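You operate a simulated robot arm through the tools that you are given. There is no shell and no other tool. Be economical: measure what you need, move in short steps, check, and stop when the job is done.

You are at the controls of a simulated robot arm. One attempt, no reset.

JOB
The quilt is squashed too flat: let the bag rise, reseal it, pump it to HALF.
Fine: seal open till the pointer stands at FULL; last, hose into the white holder by the pump and cap onto the valve.
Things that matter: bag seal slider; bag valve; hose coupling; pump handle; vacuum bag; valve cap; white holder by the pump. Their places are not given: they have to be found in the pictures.

It is judged by the outcome, as a careful person would: the job done as asked, and still so three seconds after it is handed in. It fails if anything else is knocked over, pushed out of place, dropped, spilled or broken. Lids that push on must go on centred and level and be pressed home; caps that screw on are set level and turned clockwise until they are tight.

ROBOT AND FRAMES
A 6-joint arm with a two-finger parallel gripper, fixed in place. Base frame: the origin is at the foot of the arm, x ahead of it, y to its left, z up. Lengths are in m, angles in degrees, forces in N, time in s.
With the tool pointing down near the work surface it reaches from about 0.32 to 0.7 m from the base axis. Its first joint turns from -166.0 to 166.0 degrees. Payload 4.1 kg.
The tool frame sits at the grasp point between the pads (the TCP): z along the fingers, y along the line on which they close. The tips reach 0.023 m beyond it. The gripper opens to 0.094 m. The fingers are 0.038 m wide and 0.01 m thick; the gripper's body (0.054 by 0.096 m) begins 0.039 m behind the TCP.
Orientation is that of the tool frame in the base frame, as a unit quaternion [x, y, z, w]. With the fingers straight down and closing along the base's y, the tool's x points along the base's -x, its y along +y and its z along -z.

CONTROLS
- The arm moves only by the tool send_rows. Its argument "steps" is text: rows parted by semicolons, each of 7 numbers parted by spaces: the shift along the base's x, y, z in m, then the turn, a rotation vector about the base's x, y, z in degrees, then the gripper command, from -1 (shut) to 1 (fully open), values between in proportion. In form: tx ty tz wx wy wz gripper; .... A call has 1 to 12 rows; each row is the pose to reach, as a shift and turn from the pose commanded when the call began. Each row takes 0.2 s and may step no farther than 0.05 m and 8.6 degrees from the row before; otherwise, or with a gripper value out of range, the whole call is refused. Where a pose cannot be reached the arm comes as near as it can. A force on the tool above 40 N (or 10 N above the force at the start of the call, whichever is more), or a blocked arm, ends the call early, and 0.2 s more pass. Each finger travels about 0.045 m/s and halts on what it meets, pressing with about 45 N; the grip force reading is that of the motor and also rises with nothing between the fingers. The clock runs only during rows and for 0.2 s after the last one: add rows that repeat a pose to give the fingers time. It gives the time, the measured TCP pose, the force on the tool (base axes), the opening and the grip force at its end, in the units of the frame above (readings bear some noise), with the torque about the TCP (base axes, N m) and any sound that the robot's microphone picked up.
- Cameras (640 x 400 px; columns grow to the right, rows downward): "scene" is fixed at [0.2219, 0.5002, 1.5015]; the picture's right is [-0.79, -0.61, 0.00], its down [-0.55, 0.72, -0.43] and it looks along [0.26, -0.34, -0.90] (base axes); focal length 248 px, centre (320, 200). "wrist" rides on the gripper at [0.086, 0.016, -0.075] in the tool frame; the picture's right is [-0.18, 0.98, 0.00], its down [-0.58, -0.11, -0.81] and it looks along [-0.79, -0.15, 0.59] (tool axes); focal length 243 px, centre (320, 200).
- capture(camera): a new picture of that camera. No time passes.
- slide_trunk(by): slides the trunk up (or, below 0, down) by that many m; the arm rides with it, the base frame stays. It gives what a move gives, with no picture.
- measure_at(camera, pixels): for up to 12 pixels [column, row] of the newest picture of that camera ("zoom" is the newest enlarged one), the place [x, y, z] in the base frame of the surface seen there, good to about 0.002 m. No time passes.
- enlarge(camera, box): a new picture of the part [left, top, right, bottom] of that camera's present view, enlarged. No time passes.
- finish_job(): hands the job in; it is judged then, once.

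Keep the steps short. Do not move on a guess: measure, check each grasp and each placing, and mend mistakes. In all there are 80 turns and 34 pictures (those below and enlarged ones count). Leave the gripper open and the arm clear of the work at the hand-in unless told otherwise, and finish with a single line.

The tools are called after "Request:" as a command line: name --argument value ..., lists and objects as JSON in quotes. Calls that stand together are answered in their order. send_rows: Moves the arm, as the interface text tells. Its arguments: {"type":"object","properties":{"steps":{"type":"string"}},"required":["steps"]} The other tools are called the same way: slide_trunk (by) slides the trunk up or down; capture (camera) takes a picture; measure_at (camera, pixels) gives the place of the surface under pixels of a picture; enlarge (camera, box) takes an enlarged picture of a part of a camera's view; finish_job () hands the job in.

At the start:

```text
time: 0.0
eef_pos: [0.3894, 0.1918, 1.1658]
orientation: [0.0, 1.0, -0.001, 0.0]
contact_force: [0.3, 0.3, -0.2]
wrist_torque: [0.0, -0.01, -0.02]
width: 0.0939
grip_force: 0.0
trunk travel left (down, up): [-0.425, 0.165]
```

scene: 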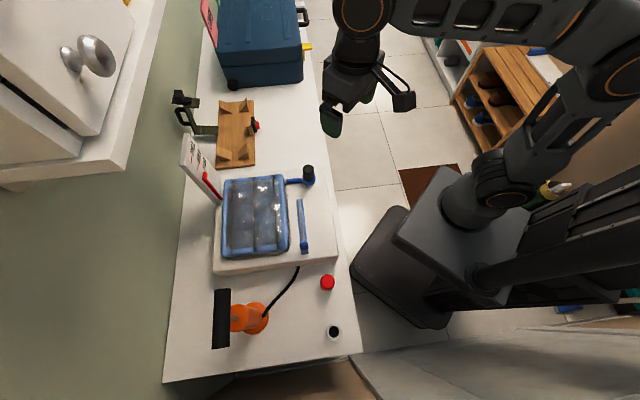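
wrist: 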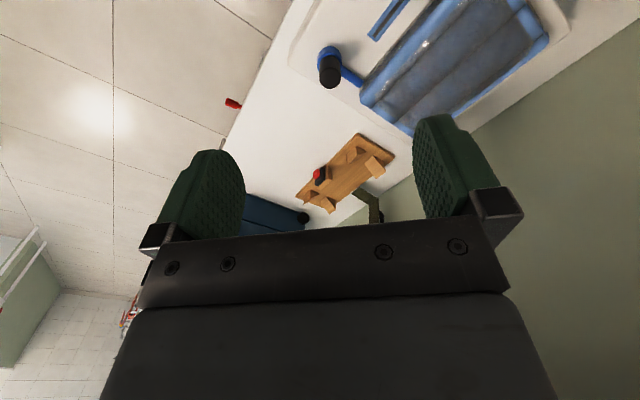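

I see the bag at about (255,215), an orange pump at (248,318), a red cap at (327,282) and a holder-like thing at (334,332). I'll enlarge the work area.

Request:
enlarge --camera "scene" --box '[170, 130, 362, 250]'

Request:
enlarge --camera "scene" --box '[190, 240, 366, 350]'

```text
3.33 times, centred on (266, 190) of scene
```

zoom: 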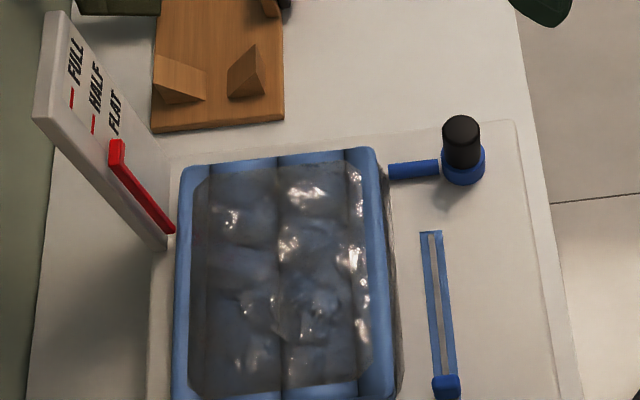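

```text
3.64 times, centred on (278, 295) of scene
```

zoom: 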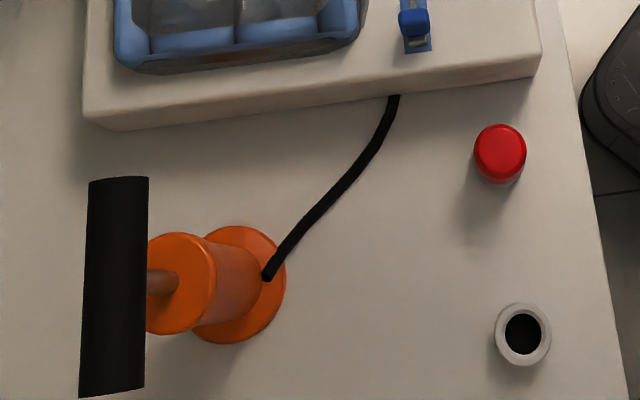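

I'll measure the slider, valve/coupling, cap, holder, and pump parts.

Request:
measure_at --camera "zoom" --pixels '[[414, 20], [500, 145], [500, 180], [500, 320], [545, 335], [523, 335], [118, 190], [118, 285], [118, 385], [160, 282], [205, 282], [275, 320]]'

Request:
measure_at --camera "scene" --pixels '[[308, 168], [308, 174], [309, 182], [290, 181], [301, 202], [302, 225], [304, 246], [255, 215], [275, 180], [315, 220], [345, 250], [205, 178]]'

```text
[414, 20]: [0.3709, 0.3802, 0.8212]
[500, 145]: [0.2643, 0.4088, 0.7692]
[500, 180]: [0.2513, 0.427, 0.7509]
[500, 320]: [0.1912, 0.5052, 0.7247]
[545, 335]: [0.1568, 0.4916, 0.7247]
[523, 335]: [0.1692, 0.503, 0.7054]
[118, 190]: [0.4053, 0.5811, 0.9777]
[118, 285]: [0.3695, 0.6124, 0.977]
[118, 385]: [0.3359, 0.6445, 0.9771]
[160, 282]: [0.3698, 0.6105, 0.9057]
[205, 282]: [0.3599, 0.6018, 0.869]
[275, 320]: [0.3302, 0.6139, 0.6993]
```

```text
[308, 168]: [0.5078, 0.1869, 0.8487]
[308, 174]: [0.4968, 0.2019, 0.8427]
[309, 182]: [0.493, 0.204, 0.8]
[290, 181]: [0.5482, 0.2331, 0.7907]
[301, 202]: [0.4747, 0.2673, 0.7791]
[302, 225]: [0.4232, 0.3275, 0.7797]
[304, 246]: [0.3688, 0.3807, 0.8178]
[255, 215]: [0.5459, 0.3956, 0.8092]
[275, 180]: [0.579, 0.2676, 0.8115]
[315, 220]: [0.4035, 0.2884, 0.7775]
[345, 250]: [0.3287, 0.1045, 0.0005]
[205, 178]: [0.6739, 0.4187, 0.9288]
```

Slider knob is at about (0.370,0.380,0.82), and its track runs along (0.65,-0.76). The coupling is on the valve at (0.50,0.20,0.85), and the pump handle is at (0.37,0.612,0.977). I'll move above the slider and yaw by 40.5° so the fingers close along the track.

Request:
send_rows --steps "-0.003 0.031 -0.025 0 0 6.75 1; -0.006 0.062 -0.05 0 0 13.5 1; -0.01 0.094 -0.075 0 0 20.25 1; -0.013 0.125 -0.1 0 0 27 1; -0.016 0.157 -0.125 0 0 33.75 1; -0.019 0.188 -0.15 0 0 40.5 1; -0.019 0.188 -0.166 0 0 40.5 1; -0.019 0.188 -0.166 0 0 40.5 1"

Request:
capture --camera "wrist"

```text
time: 1.8
eef_pos: [0.368, 0.3804, 1.0016]
orientation: [-0.346, 0.938, 0.0, 0.0]
contact_force: [0.3, 1.1, 0.8]
wrist_torque: [0.0, -0.02, 0.04]
width: 0.094
grip_force: 0.0
trunk travel left (down, up): [-0.425, 0.165]
```

```text
29 pictures are left
```

wrist: 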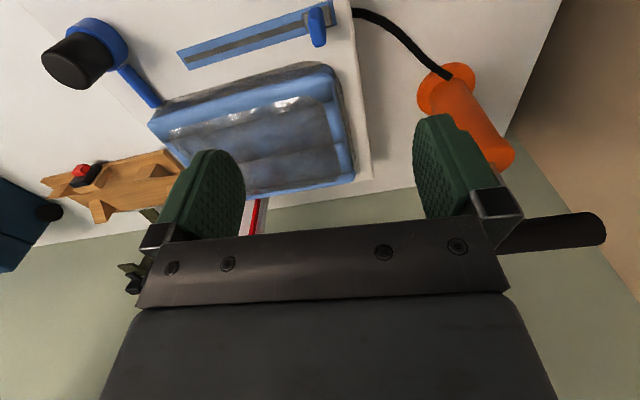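

I'll measure the slider fin and track in this view.

Request:
measure_at --camera "wrist" --pixels '[[317, 14], [318, 40], [310, 25], [325, 25], [330, 8], [300, 28], [200, 57], [180, 58], [240, 40], [95, 45], [70, 60], [105, 75]]'

Request:
enlarge --camera "wrist" --box '[20, 0, 400, 120]'

```text
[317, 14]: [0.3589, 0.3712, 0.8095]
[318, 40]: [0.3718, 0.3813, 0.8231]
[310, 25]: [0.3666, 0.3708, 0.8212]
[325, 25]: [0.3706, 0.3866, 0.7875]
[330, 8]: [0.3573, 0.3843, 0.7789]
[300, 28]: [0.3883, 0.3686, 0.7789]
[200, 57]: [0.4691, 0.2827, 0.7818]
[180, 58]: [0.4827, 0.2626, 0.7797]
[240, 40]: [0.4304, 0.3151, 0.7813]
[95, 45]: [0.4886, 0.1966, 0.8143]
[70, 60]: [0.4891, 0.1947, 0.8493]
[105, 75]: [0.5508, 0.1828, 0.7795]
```

```text
1.68 times, centred on (210, 60) of wrist
```

zoom: 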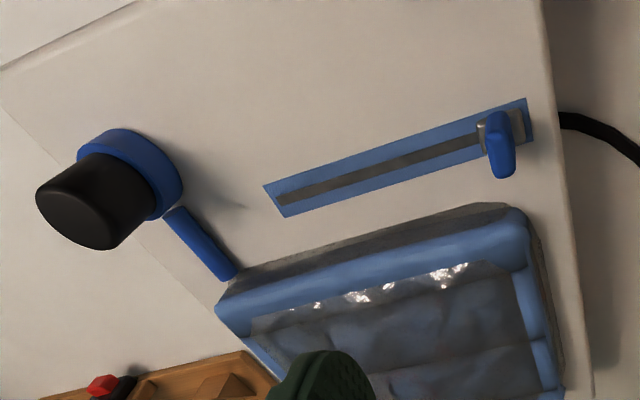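

The knob's centre is about (0.368,0.378), its top 0.822. I'll go straight down to z=0.818, then close.

Request:
send_rows --steps "0 -0.001 -0.045 0 0 0 1; 0 -0.001 -0.09 0 0 0 1; 0 -0.001 -0.135 0 0 0 1; 0 -0.001 -0.165 0 0 0 1; 0 -0.001 -0.184 0 0 0 1; 0 -0.001 -0.184 0 0 0 1"

Request:
capture --camera "wrist"

```text
time: 3.2
eef_pos: [0.3703, 0.3784, 0.8172]
orientation: [-0.346, 0.938, 0.0, 0.0]
contact_force: [0.0, 0.0, -0.5]
wrist_torque: [-0.02, 0.0, 0.0]
width: 0.0939
grip_force: 0.1
trunk travel left (down, up): [-0.425, 0.165]
```

```text
27 pictures are left
```

wrist: 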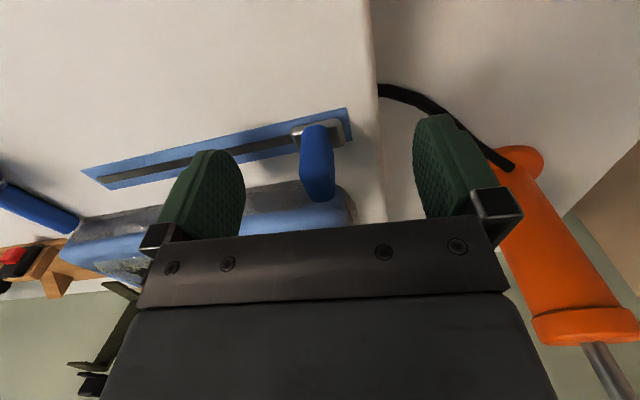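

The knob sits between the fingers. Closing.

Request:
send_rows --steps "0 0 0 0 0 0 -1; 0 0 0 0 0 0 -1; 0 0 0 0 0 0 -1; 0 0 0 0 0 0 -1; 0 0 0 0 0 0 -1; 0 0 0 0 0 0 -1"

```text
time: 4.6
eef_pos: [0.3706, 0.3776, 0.8165]
orientation: [-0.347, 0.938, 0.0, -0.001]
contact_force: [3.3, -3.7, 0.5]
wrist_torque: [-0.16, -0.17, 0.9]
width: 0.0156
grip_force: 45.0
trunk travel left (down, up): [-0.425, 0.165]
```

Gripped (15.6 mm). I'll get the track's exact direction from this picture before sliding.

Request:
measure_at --camera "wrist" --pixels '[[84, 171], [105, 187], [140, 170], [250, 146], [270, 141], [345, 110], [351, 138], [100, 180]]'

```text
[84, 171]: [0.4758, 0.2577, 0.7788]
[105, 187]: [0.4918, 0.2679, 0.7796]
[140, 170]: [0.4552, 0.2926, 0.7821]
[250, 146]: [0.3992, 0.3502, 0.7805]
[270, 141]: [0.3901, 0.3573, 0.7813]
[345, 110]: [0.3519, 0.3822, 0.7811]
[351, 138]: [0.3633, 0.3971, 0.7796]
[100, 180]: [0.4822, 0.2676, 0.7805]
```

The track runs along (0.705,-0.709), i.e. 45°. I'll correct the yaw by 4.5° and slide 4 cm.

Request:
send_rows --steps "0 0 0 0 0 4.5 -1; 0.007 -0.007 0 0 0 4.5 -1; 0.014 -0.014 0 0 0 4.5 -1; 0.021 -0.021 0 0 0 4.5 -1; 0.028 -0.028 0 0 0 4.5 -1"

```text
time: 5.8
eef_pos: [0.398, 0.3501, 0.8168]
orientation: [-0.383, 0.924, -0.001, -0.001]
contact_force: [2.4, 0.4, -9.7]
wrist_torque: [0.85, -0.81, 0.11]
width: 0.014
grip_force: 44.7
trunk travel left (down, up): [-0.425, 0.165]
```

It slides easily. I'll keep going toward the far end and look for the stop.

Request:
send_rows --steps "0.014 -0.014 0 0 0 0 -1; 0.028 -0.028 0 0 0 0 -1; 0.042 -0.042 0 0 0 0 -1; 0.056 -0.056 0 0 0 0 -1; 0.063 -0.063 0 0 0 0 -1; 0.07 -0.07 0 0 0 0 -1; 0.074 -0.074 0 0 0 0 -1"

Request:
enlarge --camera "scene" --box '[170, 130, 362, 250]'

```text
time: 7.4
eef_pos: [0.4743, 0.2754, 0.8168]
orientation: [-0.382, 0.924, -0.001, 0.0]
contact_force: [4.9, 5.4, -1.1]
wrist_torque: [-0.68, 0.72, -0.04]
width: 0.0137
grip_force: 45.7
trunk travel left (down, up): [-0.425, 0.165]
```

```text
3.33 times, centred on (266, 190) of scene
```

zoom: 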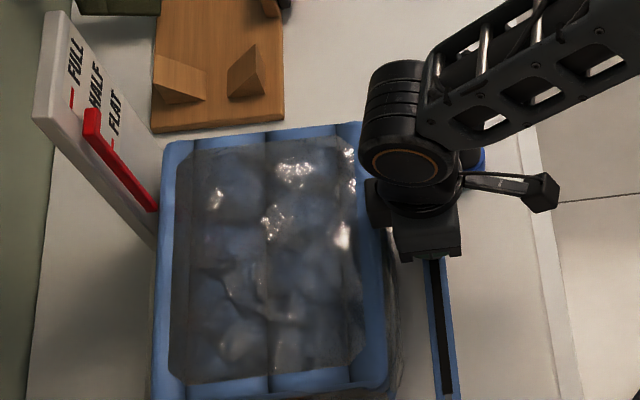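

The seal is open and the bag is rising, with the pointer now just below HALF. I'll hold here for about 1.6 s and look again.

Request:
send_rows --steps "0 0 0 0 0 0 -1; 0 0 0 0 0 0 -1; 0 0 0 0 0 0 -1; 0 0 0 0 0 0 -1; 0 0 0 0 0 0 -1; 0 0 0 0 0 0 -1; 0 0 0 0 0 0 -1"

Request:
enlarge --camera "scene" --box '[170, 130, 362, 250]'

```text
time: 9.0
eef_pos: [0.4735, 0.2757, 0.8174]
orientation: [-0.383, 0.924, 0.0, 0.0]
contact_force: [6.8, 6.2, 0.2]
wrist_torque: [-0.08, -0.05, 0.12]
width: 0.0137
grip_force: 44.5
trunk travel left (down, up): [-0.425, 0.165]
```

```text
3.33 times, centred on (266, 190) of scene
```

zoom: 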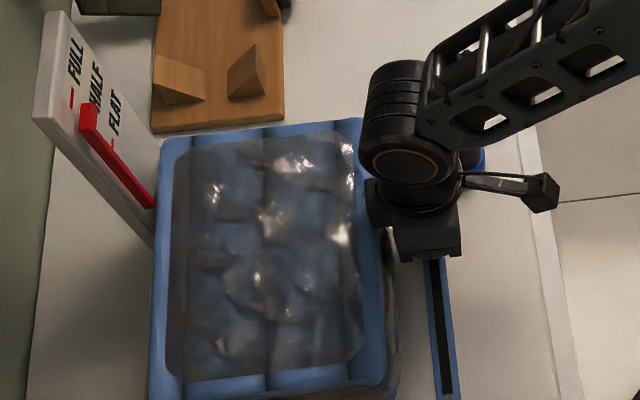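

The pointer is past HALF and still rising toward FULL. I'll wait another 2.6 s.

Request:
send_rows --steps "0 0 0 0 0 0 -1; 0 0 0 0 0 0 -1; 0 0 0 0 0 0 -1; 0 0 0 0 0 0 -1; 0 0 0 0 0 0 -1; 0 0 0 0 0 0 -1; 0 0 0 0 0 0 -1; 0 0 0 0 0 0 -1; 0 0 0 0 0 0 -1; 0 0 0 0 0 0 -1; 0 0 0 0 0 0 -1; 0 0 0 0 0 0 -1"

Request:
enlarge --camera "scene" --box '[170, 130, 266, 190]'

```text
time: 11.6
eef_pos: [0.4724, 0.2758, 0.818]
orientation: [-0.383, 0.924, -0.001, 0.001]
contact_force: [9.3, 5.6, 0.7]
wrist_torque: [0.83, -0.98, 0.01]
width: 0.0136
grip_force: 44.7
trunk travel left (down, up): [-0.425, 0.165]
```

```text
6.67 times, centred on (218, 160) of scene
```

zoom: 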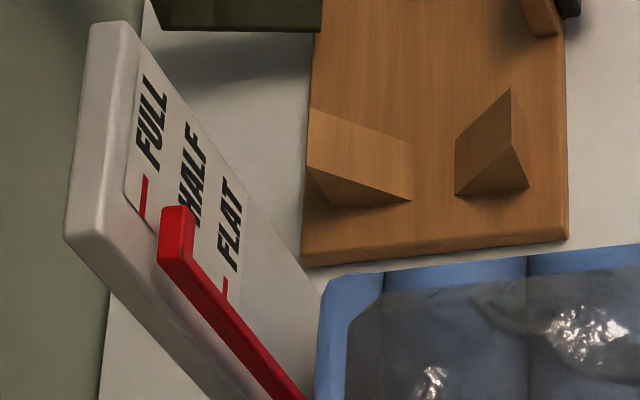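

I'll measure the tick heights and the pointer height as numbers.

Request:
measure_at --camera "zoom" --pixels '[[145, 185], [143, 212], [226, 285], [223, 296], [176, 225], [180, 265], [165, 250], [186, 240], [152, 130], [190, 170]]'

Request:
send_rows --steps "0 0 0 0 0 0 -1; 0 0 0 0 0 0 -1; 0 0 0 0 0 0 -1; 0 0 0 0 0 0 -1; 0 0 0 0 0 0 -1; 0 0 0 0 0 0 -1; 0 0 0 0 0 0 -1; 0 0 0 0 0 0 -1; 0 0 0 0 0 0 -1; 0 0 0 0 0 0 -1; 0 0 0 0 0 0 -1; 0 0 0 0 0 0 -1"

Request:
enlarge --camera "scene" --box '[170, 130, 266, 190]'

```text
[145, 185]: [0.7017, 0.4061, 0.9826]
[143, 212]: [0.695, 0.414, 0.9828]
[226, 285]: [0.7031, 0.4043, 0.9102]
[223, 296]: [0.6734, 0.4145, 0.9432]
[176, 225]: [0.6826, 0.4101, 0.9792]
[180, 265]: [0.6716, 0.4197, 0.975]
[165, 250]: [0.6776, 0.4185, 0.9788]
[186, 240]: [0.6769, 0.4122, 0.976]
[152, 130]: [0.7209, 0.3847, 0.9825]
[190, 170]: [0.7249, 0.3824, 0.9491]
```

```text
time: 14.2
eef_pos: [0.473, 0.2759, 0.8154]
orientation: [-0.383, 0.924, -0.001, 0.0]
contact_force: [9.5, 6.4, 2.5]
wrist_torque: [0.65, -0.8, -0.05]
width: 0.014
grip_force: 45.5
trunk travel left (down, up): [-0.425, 0.165]
```

```text
6.67 times, centred on (218, 160) of scene
```

zoom: 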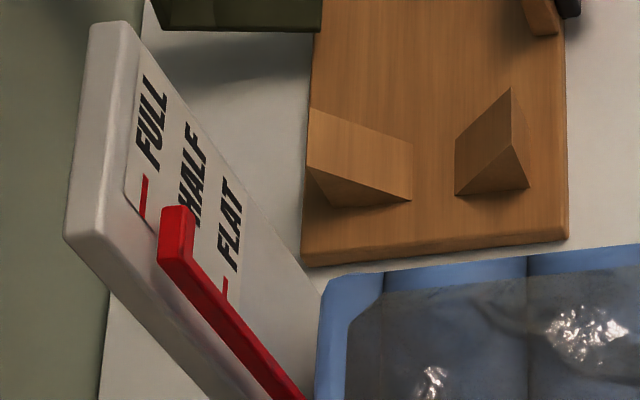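

The pointer has stopped moving. By pixels it stands only about 3/4 of the way up, at (88,104) against the FULL tick at (72,98) in the earlier zoom scale. The sideways force on the tool has also grown, so the gripper may be holding the bag down. I'll release the slider a little, rise, and look.

Request:
send_rows --steps "0 0 0 0 0 0 -0.2; 0 0 0 0 0 0 -0.2; 0 0 0 0 0 0 -0.2; 0 0 0.03 0 0 0 -0.2; 0 0 0.07 0 0 0 -0.2; -0.02 -0.02 0.11 0 0 0 -0.2; -0.05 -0.05 0.14 0 0 0 -0.2; -0.08 -0.08 0.16 0 0 0 -0.2; -0.08 -0.08 0.16 0 0 0 -0.2; -0.08 -0.08 0.16 0 0 0 -0.2"

Request:
enlarge --camera "scene" --box '[170, 130, 362, 250]'

```text
refused: row 7 steps farther than a row can; nothing moved
```

```text
3.33 times, centred on (266, 190) of scene
```

zoom: 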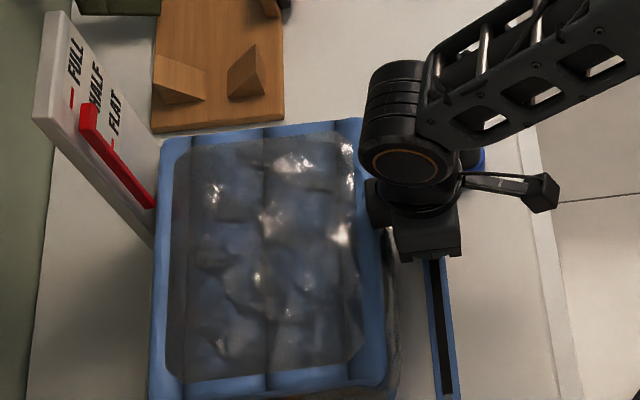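

That call was refused because one row stepped too far. I'll resend it with smaller steps.

Request:
send_rows --steps "0 0 0 0 0 0 -0.2; 0 0 0 0 0 0 -0.2; 0 0 0 0 0 0 -0.2; 0 0 0.03 0 0 0 -0.2; 0 0 0.07 0 0 0 -0.2; -0.02 -0.02 0.10 0 0 0 -0.2; -0.045 -0.045 0.12 0 0 0 -0.2; -0.07 -0.07 0.14 0 0 0 -0.2; -0.09 -0.09 0.16 0 0 0 -0.2; -0.09 -0.09 0.16 0 0 0 -0.2"

Request:
enlarge --camera "scene" --box '[170, 130, 362, 250]'

```text
time: 16.4
eef_pos: [0.3807, 0.1852, 0.9773]
orientation: [-0.383, 0.924, -0.001, -0.001]
contact_force: [0.0, 1.0, -0.3]
wrist_torque: [0.03, -0.03, 0.0]
width: 0.0376
grip_force: 0.0
trunk travel left (down, up): [-0.425, 0.165]
```

```text
3.33 times, centred on (266, 190) of scene
```

zoom: 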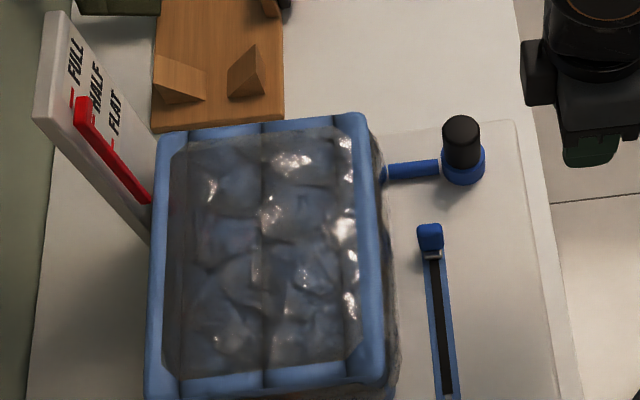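

That was it: the pointer rose again as soon as the gripper was clear. I'll wait more and check.

Request:
send_rows --steps "0 0 0 0 0 0 -0.2; 0 0 0 0 0 0 -0.2; 0 0 0 0 0 0 -0.2; 0 0 0 0 0 0 -0.2; 0 0 0 0 0 0 -0.2; 0 0 0 0 0 0 -0.2; 0 0 0 0 0 0 -0.2; 0 0 0 0 0 0 -0.2; 0 0 0 0 0 0 -0.2; 0 0 0 0 0 0 -0.2; 0 0 0 0 0 0 -0.2; 0 0 0 0 0 0 -0.2"

Request:
enlarge --camera "scene" --box '[170, 130, 266, 190]'

```text
time: 19.0
eef_pos: [0.3816, 0.1865, 0.9779]
orientation: [-0.383, 0.924, -0.001, -0.001]
contact_force: [0.4, 0.2, -0.1]
wrist_torque: [-0.01, 0.01, -0.02]
width: 0.0374
grip_force: 0.1
trunk travel left (down, up): [-0.425, 0.165]
```

```text
6.67 times, centred on (218, 160) of scene
```

zoom: 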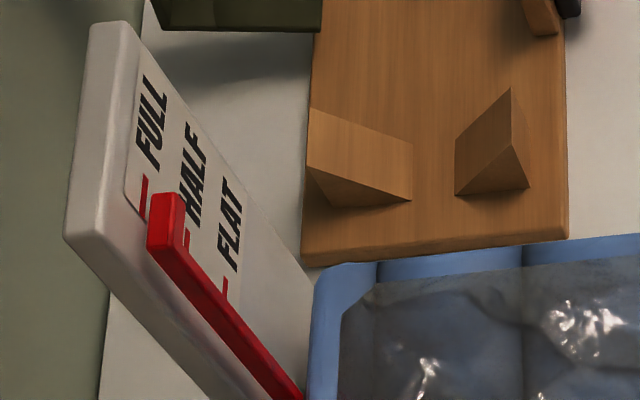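

I'll measure the pointer's height here against the FULL tick.

Request:
measure_at --camera "zoom" --pixels '[[158, 200], [166, 215], [160, 240], [178, 215], [172, 255], [146, 185], [142, 214], [186, 237], [226, 285], [345, 262]]'

Request:
send_rows --steps "0 0 0 0 0 0 -0.2; 0 0 0 0 0 0 -0.2; 0 0 0 0 0 0 -0.2; 0 0 0 0 0 0 -0.2; 0 0 0 0 0 0 -0.2; 0 0 0 0 0 0 -0.2; 0 0 0 0 0 0 -0.2; 0 0 0 0 0 0 -0.2; 0 0 0 0 0 0 -0.2; 0 0 0 0 0 0 -0.2; 0 0 0 0 0 0 -0.2; 0 0 0 0 0 0 -0.2"

Request:
enlarge --camera "scene" --box '[190, 140, 254, 180]'

```text
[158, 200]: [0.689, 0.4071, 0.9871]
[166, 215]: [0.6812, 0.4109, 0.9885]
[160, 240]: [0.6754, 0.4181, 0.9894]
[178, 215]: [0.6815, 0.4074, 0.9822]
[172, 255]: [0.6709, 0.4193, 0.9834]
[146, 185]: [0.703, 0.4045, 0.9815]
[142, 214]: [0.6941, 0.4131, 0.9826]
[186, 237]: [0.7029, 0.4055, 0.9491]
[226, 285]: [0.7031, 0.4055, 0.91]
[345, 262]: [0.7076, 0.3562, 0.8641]
```

```text
time: 21.6
eef_pos: [0.3822, 0.1852, 0.9775]
orientation: [-0.383, 0.924, 0.0, -0.001]
contact_force: [0.4, 0.4, 0.2]
wrist_torque: [-0.02, -0.01, -0.01]
width: 0.0379
grip_force: 0.0
trunk travel left (down, up): [-0.425, 0.165]
```

```text
10.00 times, centred on (222, 160) of scene
```

zoom: 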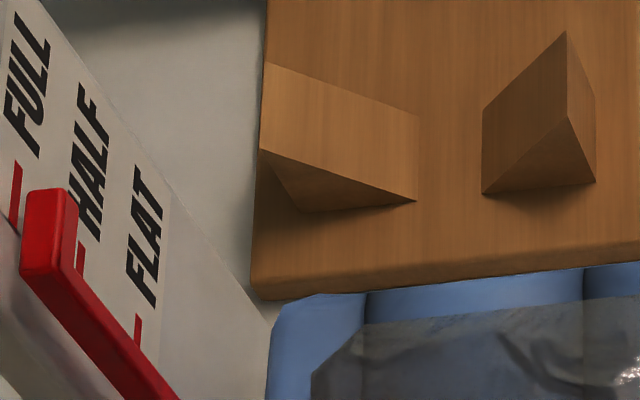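

The pointer's top face is at 0.988 and it is about 12 mm thick, so its centre is at 0.982, level with the FULL tick (0.982), and it is steady. Next is resealing. I'll measure how close the swollen bag comes to the track.

Request:
enlarge --camera "scene" --box '[210, 160, 354, 250]'

```text
4.44 times, centred on (282, 205) of scene
```

zoom: 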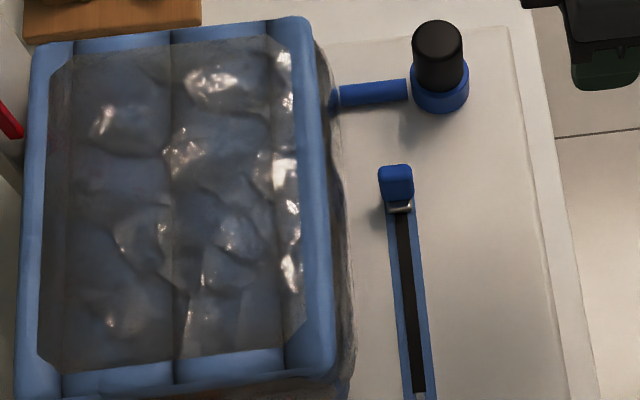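

Request:
measure_at --camera "zoom" --pixels '[[395, 172], [396, 195], [326, 160], [335, 200], [345, 300], [328, 260], [308, 150], [438, 35], [438, 70], [440, 90], [375, 93], [330, 350]]'

```text
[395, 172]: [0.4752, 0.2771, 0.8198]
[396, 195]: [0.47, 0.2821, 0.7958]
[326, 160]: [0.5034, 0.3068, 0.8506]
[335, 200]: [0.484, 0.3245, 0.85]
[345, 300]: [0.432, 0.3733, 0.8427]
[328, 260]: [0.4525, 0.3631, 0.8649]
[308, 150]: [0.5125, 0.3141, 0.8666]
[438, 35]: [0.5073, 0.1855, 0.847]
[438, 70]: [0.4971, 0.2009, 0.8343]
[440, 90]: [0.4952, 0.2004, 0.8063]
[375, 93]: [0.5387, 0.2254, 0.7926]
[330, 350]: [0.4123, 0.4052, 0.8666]
```

The bag edge is only 4 cm from the slider at z 0.85. I'll tilt the tool 15° away from the bag about the track axis and come down over the knob, offset 5 mm away from the bag.

Request:
send_rows --steps "0.03 0.03 0 5.3 -5.3 0 -0.2; 0.06 0.06 0 10.6 -10.6 0 -0.2; 0.0875 0.0885 -0.01 10.6 -10.6 0 -0.2; 0.0875 0.0885 -0.055 10.6 -10.6 0 -0.2; 0.0875 0.0885 -0.1 10.6 -10.6 0 -0.2; 0.0875 0.0885 -0.125 10.6 -10.6 0 -0.2; 0.0875 0.0885 -0.145 10.6 -10.6 0 -0.2; 0.0875 0.0885 -0.155 10.6 -10.6 0 -0.2; 0.0875 0.0885 -0.155 10.6 -10.6 0 -0.2"

Request:
capture --camera "wrist"

```text
time: 23.6
eef_pos: [0.4701, 0.2746, 0.8217]
orientation: [-0.379, 0.916, 0.05, 0.12]
contact_force: [0.8, 0.0, -0.3]
wrist_torque: [0.02, 0.0, 0.0]
width: 0.0372
grip_force: 0.0
trunk travel left (down, up): [-0.425, 0.165]
```

```text
17 pictures are left
```

wrist: 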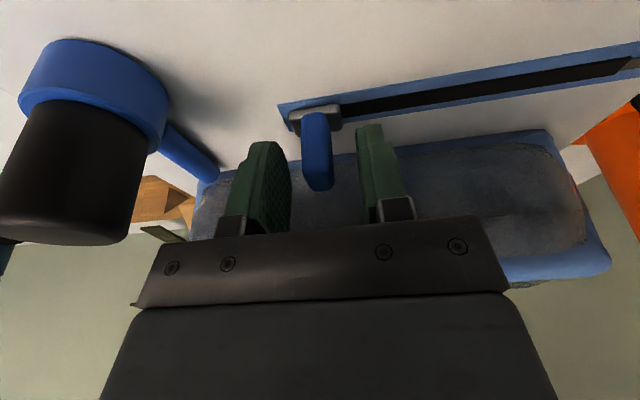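

The knob is between the fingers and nothing is touching. I'll close, then slide back to the start end.

Request:
send_rows --steps "0 0 0 0 0 0 -1; 0 0 0 0 0 0 -1; 0 0 0 0 0 0 -1; -0.014 0.014 0 0 0 0 -1; -0.028 0.028 0 0 0 0 -1; -0.042 0.042 0 0 0 0 -1; -0.056 0.056 0 0 0 0 -1; -0.07 0.07 0 0 0 0 -1; -0.084 0.084 0 0 0 0 -1; -0.096 0.096 0 0 0 0 -1; -0.104 0.104 0 0 0 0 -1; -0.106 0.106 0 0 0 0 -1"

```text
time: 26.4
eef_pos: [0.369, 0.3761, 0.8228]
orientation: [-0.379, 0.916, 0.05, 0.121]
contact_force: [31.3, -24.1, 4.8]
wrist_torque: [-0.73, -0.21, -0.28]
width: 0.0138
grip_force: 44.8
trunk travel left (down, up): [-0.425, 0.165]
stopped in row 12: the force on the tool passed its limit at 44 N (the readings are from after the stop); the commanded pose is now the measured one
```

The slider reached its end stop, in the same place along the track as at the start, so the bag is sealed. I'll open, rise, and undo the tilt.

Request:
send_rows --steps "0 0 0 0 0 0 -0.2; 0 0 0 0 0 0 -0.2; 0 0 0 0 0 0 -0.2; 0 0 0.02 0 0 0 -0.2; -0.01 -0.01 0.06 -5.3 5.3 0 -0.2; -0.02 -0.02 0.1 -10.6 10.6 0 -0.2; -0.02 -0.02 0.145 -10.6 10.6 0 0.2; -0.02 -0.02 0.19 -10.6 10.6 0 0.2; -0.02 -0.02 0.235 -10.6 10.6 0 0.2; -0.02 -0.02 0.28 -10.6 10.6 0 0.2; -0.02 -0.02 0.29 -10.6 10.6 0 0.2"

Request:
enlarge --camera "scene" --box '[190, 220, 366, 350]'

```text
time: 28.8
eef_pos: [0.3466, 0.3595, 1.1133]
orientation: [-0.384, 0.923, -0.001, 0.0]
contact_force: [-0.3, -0.2, 0.0]
wrist_torque: [-0.03, 0.0, 0.03]
width: 0.0564
grip_force: 0.1
trunk travel left (down, up): [-0.425, 0.165]
```

```text
3.08 times, centred on (278, 285) of scene
```

zoom: 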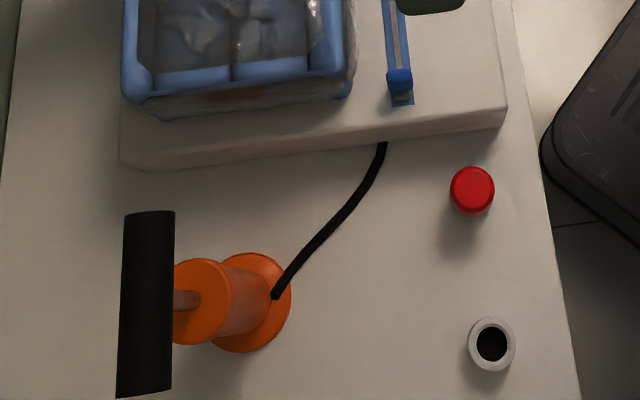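

The slider is sealed. I'll measure the handle outline, the pump top, the cap and the holder.

Request:
measure_at --camera "zoom" --pixels '[[148, 218], [145, 300], [140, 388], [130, 300], [168, 300], [188, 300], [205, 285], [472, 182], [455, 185], [490, 185], [491, 323], [492, 365]]'

Request:
measure_at --camera "zoom" --pixels '[[472, 344], [511, 344], [491, 344], [472, 168], [472, 198], [472, 210], [500, 230], [470, 245], [520, 380], [180, 275], [200, 335]]'

```text
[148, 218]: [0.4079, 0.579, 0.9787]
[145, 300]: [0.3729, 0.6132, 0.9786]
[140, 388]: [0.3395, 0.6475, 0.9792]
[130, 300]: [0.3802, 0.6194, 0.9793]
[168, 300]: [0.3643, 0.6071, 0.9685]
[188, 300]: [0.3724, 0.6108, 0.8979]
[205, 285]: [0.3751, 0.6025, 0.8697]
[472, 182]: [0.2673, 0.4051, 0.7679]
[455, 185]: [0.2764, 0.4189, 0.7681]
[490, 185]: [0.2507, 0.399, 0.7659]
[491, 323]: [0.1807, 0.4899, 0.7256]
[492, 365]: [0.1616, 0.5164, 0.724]
```

```text
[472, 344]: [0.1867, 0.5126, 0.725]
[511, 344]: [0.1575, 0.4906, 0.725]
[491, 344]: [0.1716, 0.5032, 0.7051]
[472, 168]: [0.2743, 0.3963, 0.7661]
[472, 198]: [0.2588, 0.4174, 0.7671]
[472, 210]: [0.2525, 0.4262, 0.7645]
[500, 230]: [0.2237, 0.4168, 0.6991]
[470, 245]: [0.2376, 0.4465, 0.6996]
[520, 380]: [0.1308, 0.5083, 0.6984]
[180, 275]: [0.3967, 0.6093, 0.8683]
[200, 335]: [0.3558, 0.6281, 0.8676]
```

The handle bar is centred at (0.374,0.614), its top at 0.979, running along the (0.7,-0.7) direction, and the pump top is at 0.868. I'll yaw -90° and move over the handle at z≈1.08.

Request:
send_rows --steps "0.002 0.023 0 0 0 -8.2 0.5; 0.005 0.046 0 0 0 -16.4 0.5; 0.007 0.069 -0.005 0 0 -24.6 0.5; 0.01 0.092 -0.01 0 0 -32.8 0.5; 0.012 0.116 -0.015 0 0 -41 0.5; 0.015 0.139 -0.02 0 0 -49.2 0.5; 0.017 0.162 -0.025 0 0 -57.4 0.5; 0.02 0.185 -0.03 0 0 -65.6 0.5; 0.022 0.208 -0.033 0 0 -73.8 0.5; 0.025 0.231 -0.033 0 0 -82 0.5; 0.027 0.2545 -0.033 0 0 -90 0.5; 0.027 0.2545 -0.033 0 0 -90 0.5"

```text
time: 31.4
eef_pos: [0.3332, 0.5388, 1.0481]
orientation: [0.362, 0.932, 0.001, -0.001]
contact_force: [0.5, 0.2, 0.5]
wrist_torque: [0.0, 0.03, -0.01]
width: 0.0706
grip_force: 0.1
out of reach, approached as far as the arm can: row 7, 8, 9, 10, 11, 12
trunk travel left (down, up): [-0.425, 0.165]
```

It's out of reach at this height. I'll raise the trunk 0.165 m to bring the handle into the arm's better range.

Request:
slide_trunk --by 0.165

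```text
time: 33.2
eef_pos: [0.3341, 0.5408, 1.2142]
orientation: [0.362, 0.932, -0.001, 0.001]
contact_force: [-0.7, 0.1, -0.6]
wrist_torque: [0.01, 0.0, -0.01]
width: 0.0705
grip_force: 0.1
trunk travel left (down, up): [-0.59, 0.0]
```

I'll move down first, keeping position, to see where the commanded pose stands.

Request:
send_rows --steps "0 0 -0.04 0 0 0 0.5; 0 0 -0.08 0 0 0 0.5; 0 0 -0.12 0 0 0 0.5; 0 0 -0.12 0 0 0 0.5"

```text
time: 34.2
eef_pos: [0.3352, 0.5392, 1.0924]
orientation: [0.362, 0.932, -0.001, 0.0]
contact_force: [-0.4, 0.8, 0.7]
wrist_torque: [-0.02, 0.0, 0.0]
width: 0.0705
grip_force: 0.1
trunk travel left (down, up): [-0.59, 0.0]
```

The commanded pose now equals the measured one. I'll move toward the handle and correct the yaw by -2.6°.

Request:
send_rows --steps "0.01 0.019 -0.01 0 0 -2.6 0.5; 0.02 0.038 -0.02 0 0 -2.6 0.5; 0.03 0.057 -0.03 0 0 -2.6 0.5; 0.039 0.075 -0.05 0 0 -2.6 0.5; 0.039 0.075 -0.06 0 0 -2.6 0.5; 0.039 0.075 -0.06 0 0 -2.6 0.5"

```text
time: 35.6
eef_pos: [0.3576, 0.5818, 1.0343]
orientation: [0.383, 0.924, -0.001, 0.001]
contact_force: [-0.2, 0.6, 0.6]
wrist_torque: [0.01, 0.01, -0.02]
width: 0.0706
grip_force: 0.0
out of reach, approached as far as the arm can: row 3, 4, 5, 6
trunk travel left (down, up): [-0.59, 0.0]
```

Reach is short by 3 cm. I'll tilt the tool 15° about the bar's axis so the fingers point outward, then approach along the tool axis.

Request:
send_rows --steps "0 0 0 5.3 -5.3 0 0.5; 0 0 0 10.6 -10.6 0 0.5; 0.003 0.019 0.004 10.6 -10.6 0 0.5; 0.003 0.019 0.004 10.6 -10.6 0 0.5"

Request:
capture --camera "wrist"

```text
time: 36.6
eef_pos: [0.3588, 0.6001, 1.0365]
orientation: [0.38, 0.916, 0.12, 0.05]
contact_force: [0.3, -0.1, 1.0]
wrist_torque: [0.02, 0.01, 0.0]
width: 0.0703
grip_force: 0.0
trunk travel left (down, up): [-0.59, 0.0]
```

```text
15 pictures are left
```

wrist: 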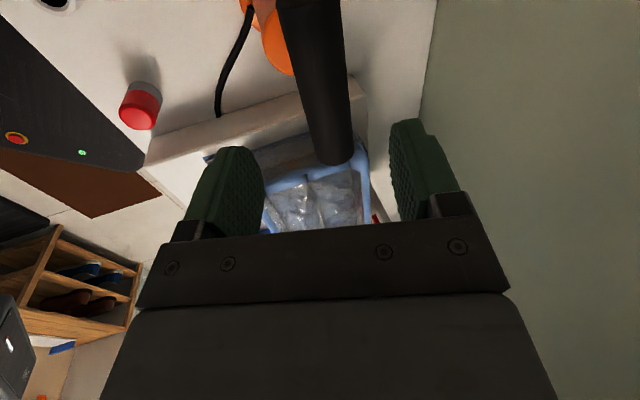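

The bar lies between the fingers. I'll advance to the grasp point and close.

Request:
send_rows --steps "0.005 0.0045 -0.022 0 0 0 0.5; 0.01 0.009 -0.044 0 0 0 0.5; 0.0155 0.0135 -0.067 0 0 0 0.5; 0.0155 0.0135 -0.067 0 0 0 0.5; 0.0155 0.0135 -0.067 0 0 0 -1; 0.0155 0.0135 -0.067 0 0 0 -1; 0.0155 0.0135 -0.067 0 0 0 -1; 0.0155 0.0135 -0.067 0 0 0 -1; 0.0155 0.0135 -0.067 0 0 0 -1"

```text
time: 38.6
eef_pos: [0.3762, 0.6138, 0.9687]
orientation: [0.38, 0.916, 0.12, 0.05]
contact_force: [3.1, 3.8, 0.5]
wrist_torque: [-0.4, 0.69, 0.19]
width: 0.0362
grip_force: 44.9
trunk travel left (down, up): [-0.59, 0.0]
```

Gripped (36 mm, 45 N). I'll push down 4 cm in small steps and read force and sound.

Request:
send_rows --steps "0 0 -0.01 0 0 0 -1; 0 0 -0.02 0 0 0 -1; 0 0 -0.03 0 0 0 -1; 0 0 -0.04 0 0 0 -1"

Request:
enlarge --camera "scene" --box '[170, 130, 346, 350]'

```text
time: 39.6
eef_pos: [0.3747, 0.6129, 0.9305]
orientation: [0.379, 0.916, 0.12, 0.051]
contact_force: [0.2, 2.0, 2.8]
wrist_torque: [-0.85, 0.73, 0.0]
width: 0.0362
grip_force: 44.4
trunk travel left (down, up): [-0.59, 0.0]
```

```text
1.82 times, centred on (258, 240) of scene
```

zoom: 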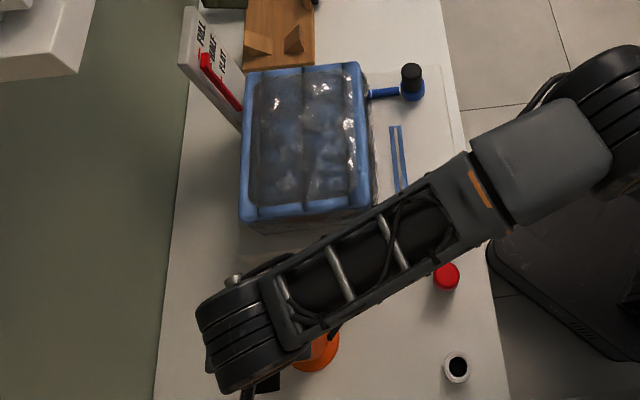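

The handle moves freely. I'll read the pointer height from this picture.

Request:
measure_at --camera "zoom" --pixels '[[204, 60], [205, 64], [208, 66], [203, 56], [206, 70], [215, 78], [225, 90]]'

Request:
send_rows --steps "0 0 -0.01 0 0 0 -1; 0 0 -0.02 0 0 0 -1; 0 0 -0.03 0 0 0 -1; 0 0 -0.04 0 0 0 -1"

```text
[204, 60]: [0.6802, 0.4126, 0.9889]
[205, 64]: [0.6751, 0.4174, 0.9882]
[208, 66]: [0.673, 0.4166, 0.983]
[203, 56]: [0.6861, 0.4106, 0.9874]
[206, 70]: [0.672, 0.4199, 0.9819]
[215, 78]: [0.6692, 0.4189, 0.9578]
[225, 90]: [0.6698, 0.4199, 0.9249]
```

```text
time: 40.8
eef_pos: [0.3747, 0.6132, 0.8994]
orientation: [0.379, 0.915, 0.127, 0.051]
contact_force: [-6.1, -10.4, 15.5]
wrist_torque: [-1.53, 1.1, -0.16]
width: 0.0367
grip_force: 45.2
trunk travel left (down, up): [-0.59, 0.0]
stopped in row 4: the force on the tool passed its limit at 43 N (the readings are from after the stop); the commanded pose is now the measured one
```

The stroke's bottom is near TCP z 0.90 (7 cm). I'll pull up to 0.967 and read the pointer.

Request:
send_rows --steps "0 0 0.012 0 0 0 -1; 0 0 0.024 0 0 0 -1; 0 0 0.036 0 0 0 -1; 0 0 0.048 0 0 0 -1; 0 0 0.06 0 0 0 -1; 0 0 0.068 0 0 0 -1"

Request:
enlarge --camera "scene" --box '[170, 130, 266, 190]'

Request:
measure_at --camera "zoom" --pixels '[[158, 200], [166, 215], [160, 240], [170, 220], [170, 235], [175, 240], [178, 225], [180, 245], [185, 250], [190, 260], [195, 265], [200, 275]]'

```text
time: 42.2
eef_pos: [0.3742, 0.6138, 0.9647]
orientation: [0.378, 0.916, 0.126, 0.051]
contact_force: [-13.2, -15.8, 0.2]
wrist_torque: [-0.62, 0.9, -0.03]
width: 0.0364
grip_force: 45.5
trunk travel left (down, up): [-0.59, 0.0]
```

```text
6.67 times, centred on (218, 160) of scene
```

zoom: 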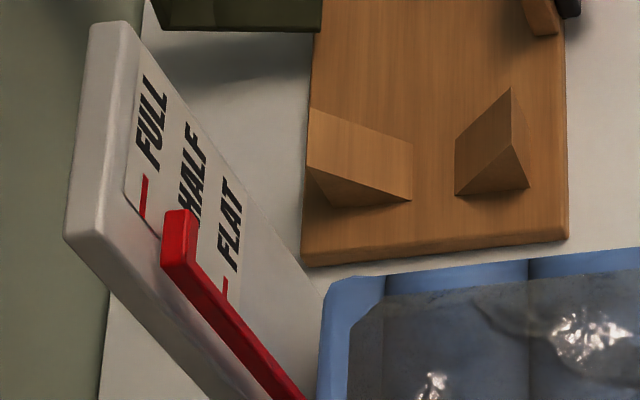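

```text
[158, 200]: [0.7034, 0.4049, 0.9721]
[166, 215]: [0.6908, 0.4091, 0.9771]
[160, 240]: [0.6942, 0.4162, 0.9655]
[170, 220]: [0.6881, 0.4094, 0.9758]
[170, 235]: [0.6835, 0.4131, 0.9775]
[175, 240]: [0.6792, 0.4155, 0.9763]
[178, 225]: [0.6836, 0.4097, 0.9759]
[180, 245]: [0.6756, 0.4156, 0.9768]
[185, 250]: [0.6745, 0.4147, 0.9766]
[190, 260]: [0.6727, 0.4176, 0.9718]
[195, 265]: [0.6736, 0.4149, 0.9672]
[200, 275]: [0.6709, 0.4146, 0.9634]
```

Top face dropped from 0.988 to 0.9765, about 12 mm per stroke. HALF should put the top face near 0.953, so about 3 strokes in all. Second stroke now.

Request:
send_rows --steps "0 0 -0.013 0 0 0 -1; 0 0 -0.026 0 0 0 -1; 0 0 -0.039 0 0 0 -1; 0 0 -0.052 0 0 0 -1; 0 0 -0.062 0 0 0 -1; 0 0 -0.065 0 0 0 -1; 0 0 -0.055 0 0 0 -1; 0 0 -0.042 0 0 0 -1; 0 0 -0.029 0 0 0 -1; 0 0 -0.016 0 0 0 -1; 0 0 -0.003 0 0 0 -1; 0 0 0.002 0 0 0 -1"

Request:
enlarge --camera "scene" --box '[170, 130, 266, 190]'

Request:
measure_at --camera "zoom" --pixels '[[178, 230], [180, 245], [185, 240], [185, 250], [190, 245], [190, 260], [195, 255], [195, 265], [200, 265], [200, 275]]'

```text
time: 44.8
eef_pos: [0.3745, 0.6133, 0.9675]
orientation: [0.378, 0.916, 0.127, 0.051]
contact_force: [-13.1, -7.7, -0.6]
wrist_torque: [-0.65, 0.86, -0.48]
width: 0.0366
grip_force: 45.4
trunk travel left (down, up): [-0.59, 0.0]
```

```text
6.67 times, centred on (218, 160) of scene
```

zoom: 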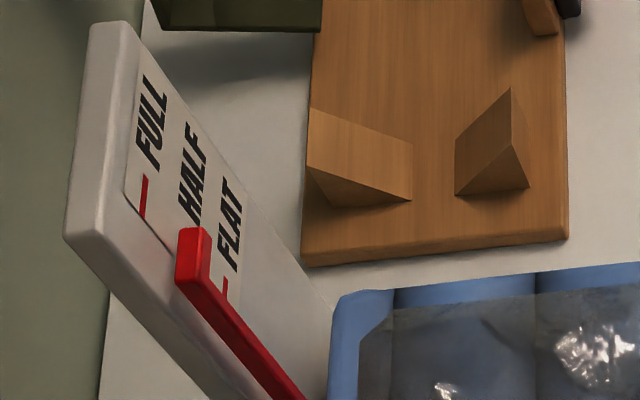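

```text
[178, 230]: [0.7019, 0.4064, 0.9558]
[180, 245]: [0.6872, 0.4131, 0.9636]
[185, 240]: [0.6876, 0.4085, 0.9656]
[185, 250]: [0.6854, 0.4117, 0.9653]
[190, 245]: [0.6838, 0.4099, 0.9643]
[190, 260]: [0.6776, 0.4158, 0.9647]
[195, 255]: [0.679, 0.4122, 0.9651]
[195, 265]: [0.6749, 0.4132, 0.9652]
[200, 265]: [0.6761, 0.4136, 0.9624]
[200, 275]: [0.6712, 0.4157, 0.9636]
```

Top face is at 0.965. One more identical stroke should give 0.953, which is HALF.

Request:
send_rows --steps "0 0 -0.013 0 0 0 -1; 0 0 -0.026 0 0 0 -1; 0 0 -0.039 0 0 0 -1; 0 0 -0.052 0 0 0 -1; 0 0 -0.062 0 0 0 -1; 0 0 -0.067 0 0 0 -1; 0 0 -0.055 0 0 0 -1; 0 0 -0.042 0 0 0 -1; 0 0 -0.029 0 0 0 -1; 0 0 -0.016 0 0 0 -1; 0 0 -0.003 0 0 0 -1; 0 0 0 0 0 0 -1"

Request:
enlarge --camera "scene" --box '[170, 130, 266, 190]'

Request:
measure_at --camera "zoom" --pixels '[[190, 260], [195, 255], [195, 265], [200, 260], [200, 265], [205, 275], [210, 275], [205, 265]]'

```text
time: 47.4
eef_pos: [0.375, 0.613, 0.9673]
orientation: [0.378, 0.916, 0.126, 0.052]
contact_force: [-18.0, -15.3, -0.7]
wrist_torque: [-0.27, 0.92, -0.28]
width: 0.0365
grip_force: 44.7
trunk travel left (down, up): [-0.59, 0.0]
```

```text
6.67 times, centred on (218, 160) of scene
```

zoom: 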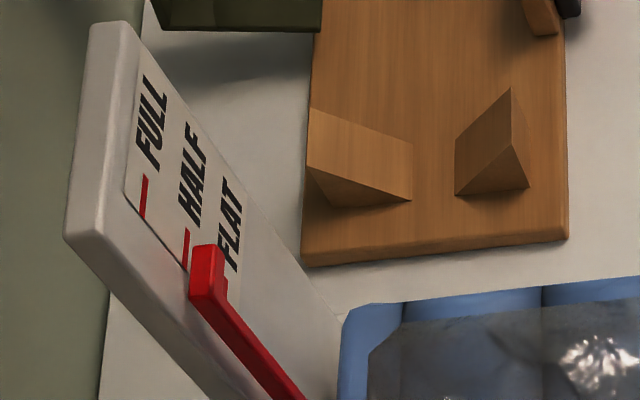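

```text
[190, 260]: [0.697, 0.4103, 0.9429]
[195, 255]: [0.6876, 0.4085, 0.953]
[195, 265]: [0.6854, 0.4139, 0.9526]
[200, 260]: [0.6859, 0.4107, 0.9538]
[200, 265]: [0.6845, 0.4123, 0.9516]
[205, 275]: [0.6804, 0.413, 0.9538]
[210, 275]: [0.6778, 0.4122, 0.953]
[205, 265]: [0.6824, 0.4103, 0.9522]
```

Top face is 0.953 and the centre about 0.947, level with HALF. I'll release the handle and back off along the tool axis, then untilt.

Request:
send_rows --steps "0 0 0 0 0 0 0.5; 0 0 0 0 0 0 0.5; 0 0 0 0 0 0 0.5; -0.005 -0.005 0.025 0 0 0 0.5; -0.012 -0.012 0.065 0 0 0 0.5; -0.02 -0.02 0.105 0 0 0 0.5; -0.04 -0.04 0.12 -5.3 5.3 0 0.5; -0.06 -0.07 0.13 -10.6 10.6 0 0.5; -0.07 -0.105 0.13 -10.6 10.6 0 0.5; -0.07 -0.15 0.13 -10.6 10.6 0 0.5; -0.07 -0.195 0.13 -10.6 10.6 0 0.5; -0.07 -0.24 0.13 -10.6 10.6 0 0.5"

```text
time: 50.0
eef_pos: [0.307, 0.3724, 1.0984]
orientation: [0.382, 0.924, 0.007, 0.0]
contact_force: [-0.1, 1.0, 0.0]
wrist_torque: [-0.03, 0.0, -0.06]
width: 0.0704
grip_force: 0.1
trunk travel left (down, up): [-0.59, 0.0]
```

I'll move above the coupling (correcting the small residual tilt), then lower the trunk.

Request:
send_rows --steps "0.032 -0.029 0 -0.74 0.31 0 0.8; 0.064 -0.058 0 -0.74 0.31 0 0.8; 0.096 -0.087 0 -0.74 0.31 0 0.8; 0.128 -0.116 0 -0.74 0.31 0 0.8; 0.16 -0.145 0 -0.74 0.31 0 0.8; 0.193 -0.174 0 -0.74 0.31 0 0.8; 0.193 -0.174 0 -0.74 0.31 0 0.8"

Request:
slide_trunk --by -0.165

Request:
capture --camera "wrist"

```text
time: 51.6
eef_pos: [0.4983, 0.1992, 1.0981]
orientation: [0.382, 0.924, -0.001, 0.001]
contact_force: [0.1, -0.2, -0.2]
wrist_torque: [-0.01, -0.02, -0.03]
width: 0.0848
grip_force: 0.0
trunk travel left (down, up): [-0.59, 0.0]
```

```text
time: 53.5
eef_pos: [0.5001, 0.1997, 0.9327]
orientation: [0.382, 0.924, -0.002, 0.001]
contact_force: [-0.2, 0.0, 0.5]
wrist_torque: [-0.05, -0.03, 0.01]
width: 0.0845
grip_force: 0.0
trunk travel left (down, up): [-0.425, 0.165]
```

```text
10 pictures are left
```

wrist: 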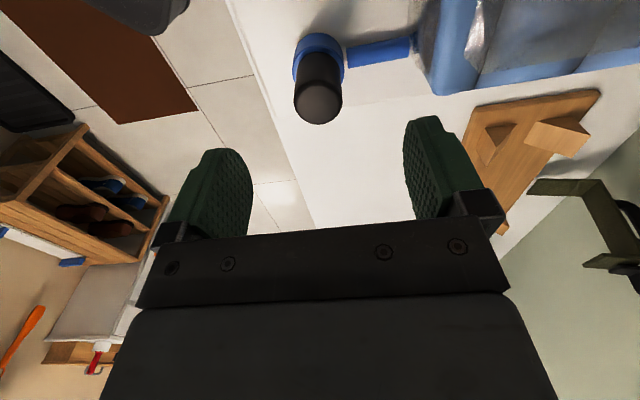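

I'll measure the coupling top and the ring.

Request:
measure_at --camera "wrist" --pixels '[[318, 100], [298, 100], [340, 100], [318, 88], [318, 118], [318, 70], [302, 75], [338, 72], [318, 36], [296, 55], [342, 55], [380, 50]]'

```text
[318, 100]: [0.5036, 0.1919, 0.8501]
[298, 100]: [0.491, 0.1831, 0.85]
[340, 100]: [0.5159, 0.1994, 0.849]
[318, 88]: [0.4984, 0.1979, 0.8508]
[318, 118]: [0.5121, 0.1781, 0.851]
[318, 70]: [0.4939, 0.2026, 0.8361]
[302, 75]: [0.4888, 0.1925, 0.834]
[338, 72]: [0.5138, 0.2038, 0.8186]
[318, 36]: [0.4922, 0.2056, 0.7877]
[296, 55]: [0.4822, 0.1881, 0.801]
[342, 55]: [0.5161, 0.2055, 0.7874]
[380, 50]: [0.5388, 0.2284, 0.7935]
```

Coupling centre is (0.5035,0.1905), about 32 mm wide, top at 0.850. I'll centre, descend to z 0.836, and grip.

Request:
send_rows --steps "0.0035 -0.009 -0.02 0 0 0 0.8; 0.0035 -0.009 -0.055 0 0 0 0.8; 0.0035 -0.009 -0.085 0 0 0 0.8; 0.0035 -0.009 -0.097 0 0 0 0.8; 0.0035 -0.009 -0.097 0 0 0 0.8; 0.0035 -0.009 -0.097 0 0 0 -1; 0.0035 -0.009 -0.097 0 0 0 -1; 0.0035 -0.009 -0.097 0 0 0 -1; 0.0035 -0.009 -0.097 0 0 0 -1; 0.0035 -0.009 -0.097 0 0 0 -1"

```text
time: 55.7
eef_pos: [0.5047, 0.1909, 0.8344]
orientation: [0.383, 0.924, -0.001, 0.001]
contact_force: [-7.8, -6.7, -2.0]
wrist_torque: [0.42, -0.44, -0.01]
width: 0.0347
grip_force: 44.8
trunk travel left (down, up): [-0.425, 0.165]
```

Gripped at 34.7 mm with a small side load. I'll relax 1 mm toward it and pull straight up slowly.

Request:
send_rows --steps "-0.001 -0.001 0.002 0 0 0 -1; -0.001 -0.001 0.006 0 0 0 -1; -0.001 -0.001 0.012 0 0 0 -1; -0.001 -0.001 0.02 0 0 0 -1; -0.001 -0.001 0.03 0 0 0 -1; -0.001 -0.001 0.04 0 0 0 -1"

```text
time: 57.1
eef_pos: [0.5022, 0.1886, 0.875]
orientation: [0.383, 0.924, -0.001, 0.0]
contact_force: [0.5, -0.3, 0.1]
wrist_torque: [0.01, -0.02, 0.0]
width: 0.0346
grip_force: 44.9
trunk travel left (down, up): [-0.425, 0.165]
```

It came off freely. I'll raise and travel toward the holder at z≈0.96, then look.

Request:
send_rows --steps "0 0 0.04 0 0 0 -1; 0 0 0.085 0 0 0 -1; -0.03 0.03 0.085 0 0 0 -1; -0.06 0.06 0.085 0 0 0 -1; -0.09 0.09 0.085 0 0 0 -1; -0.12 0.12 0.085 0 0 0 -1; -0.15 0.15 0.085 0 0 0 -1; -0.18 0.18 0.085 0 0 0 -1; -0.21 0.21 0.085 0 0 0 -1; -0.24 0.24 0.085 0 0 0 -1; -0.27 0.27 0.085 0 0 0 -1; -0.3 0.29 0.085 0 0 0 -1"

Request:
enlarge --camera "scene" --box '[190, 150, 370, 350]'

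```text
time: 59.7
eef_pos: [0.1993, 0.4817, 0.9606]
orientation: [0.383, 0.924, -0.002, 0.001]
contact_force: [-0.4, -0.6, 0.0]
wrist_torque: [0.02, 0.0, -0.06]
width: 0.0348
grip_force: 45.4
trunk travel left (down, up): [-0.425, 0.165]
```

```text
2.00 times, centred on (280, 250) of scene
```

zoom: 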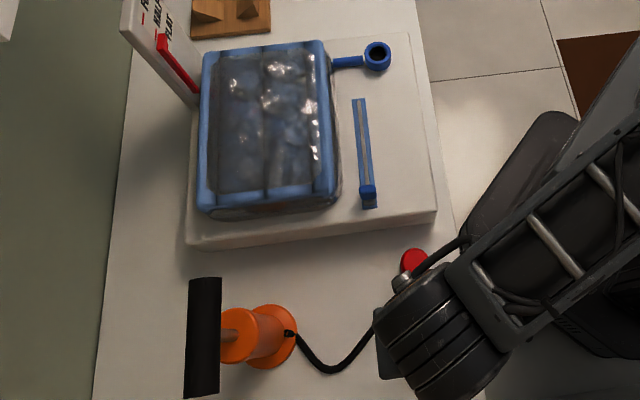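

The coupling is off and the valve's bore shows at (376,57). I'll measure the valve rim and look with the wrist camera.

Request:
measure_at --camera "zoom" --pixels '[[376, 43], [365, 56], [388, 54], [377, 67], [377, 55], [163, 40], [168, 47]]'

Request:
capture --camera "wrist"

```text
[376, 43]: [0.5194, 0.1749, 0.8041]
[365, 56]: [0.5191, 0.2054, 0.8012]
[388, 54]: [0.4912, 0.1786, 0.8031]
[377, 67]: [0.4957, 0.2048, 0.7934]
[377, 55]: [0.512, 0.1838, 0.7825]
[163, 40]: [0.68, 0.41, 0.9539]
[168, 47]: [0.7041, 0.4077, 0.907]
```

```text
8 pictures are left
```

wrist: 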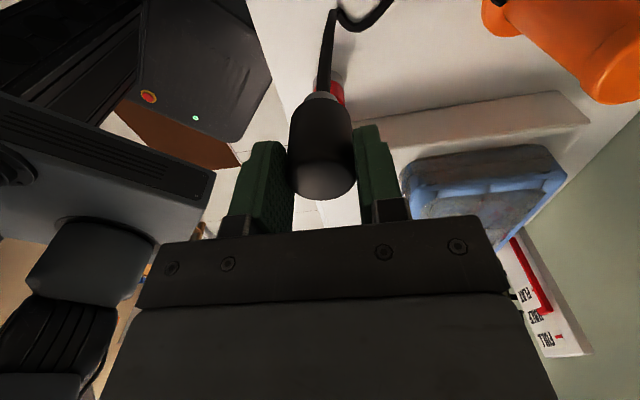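

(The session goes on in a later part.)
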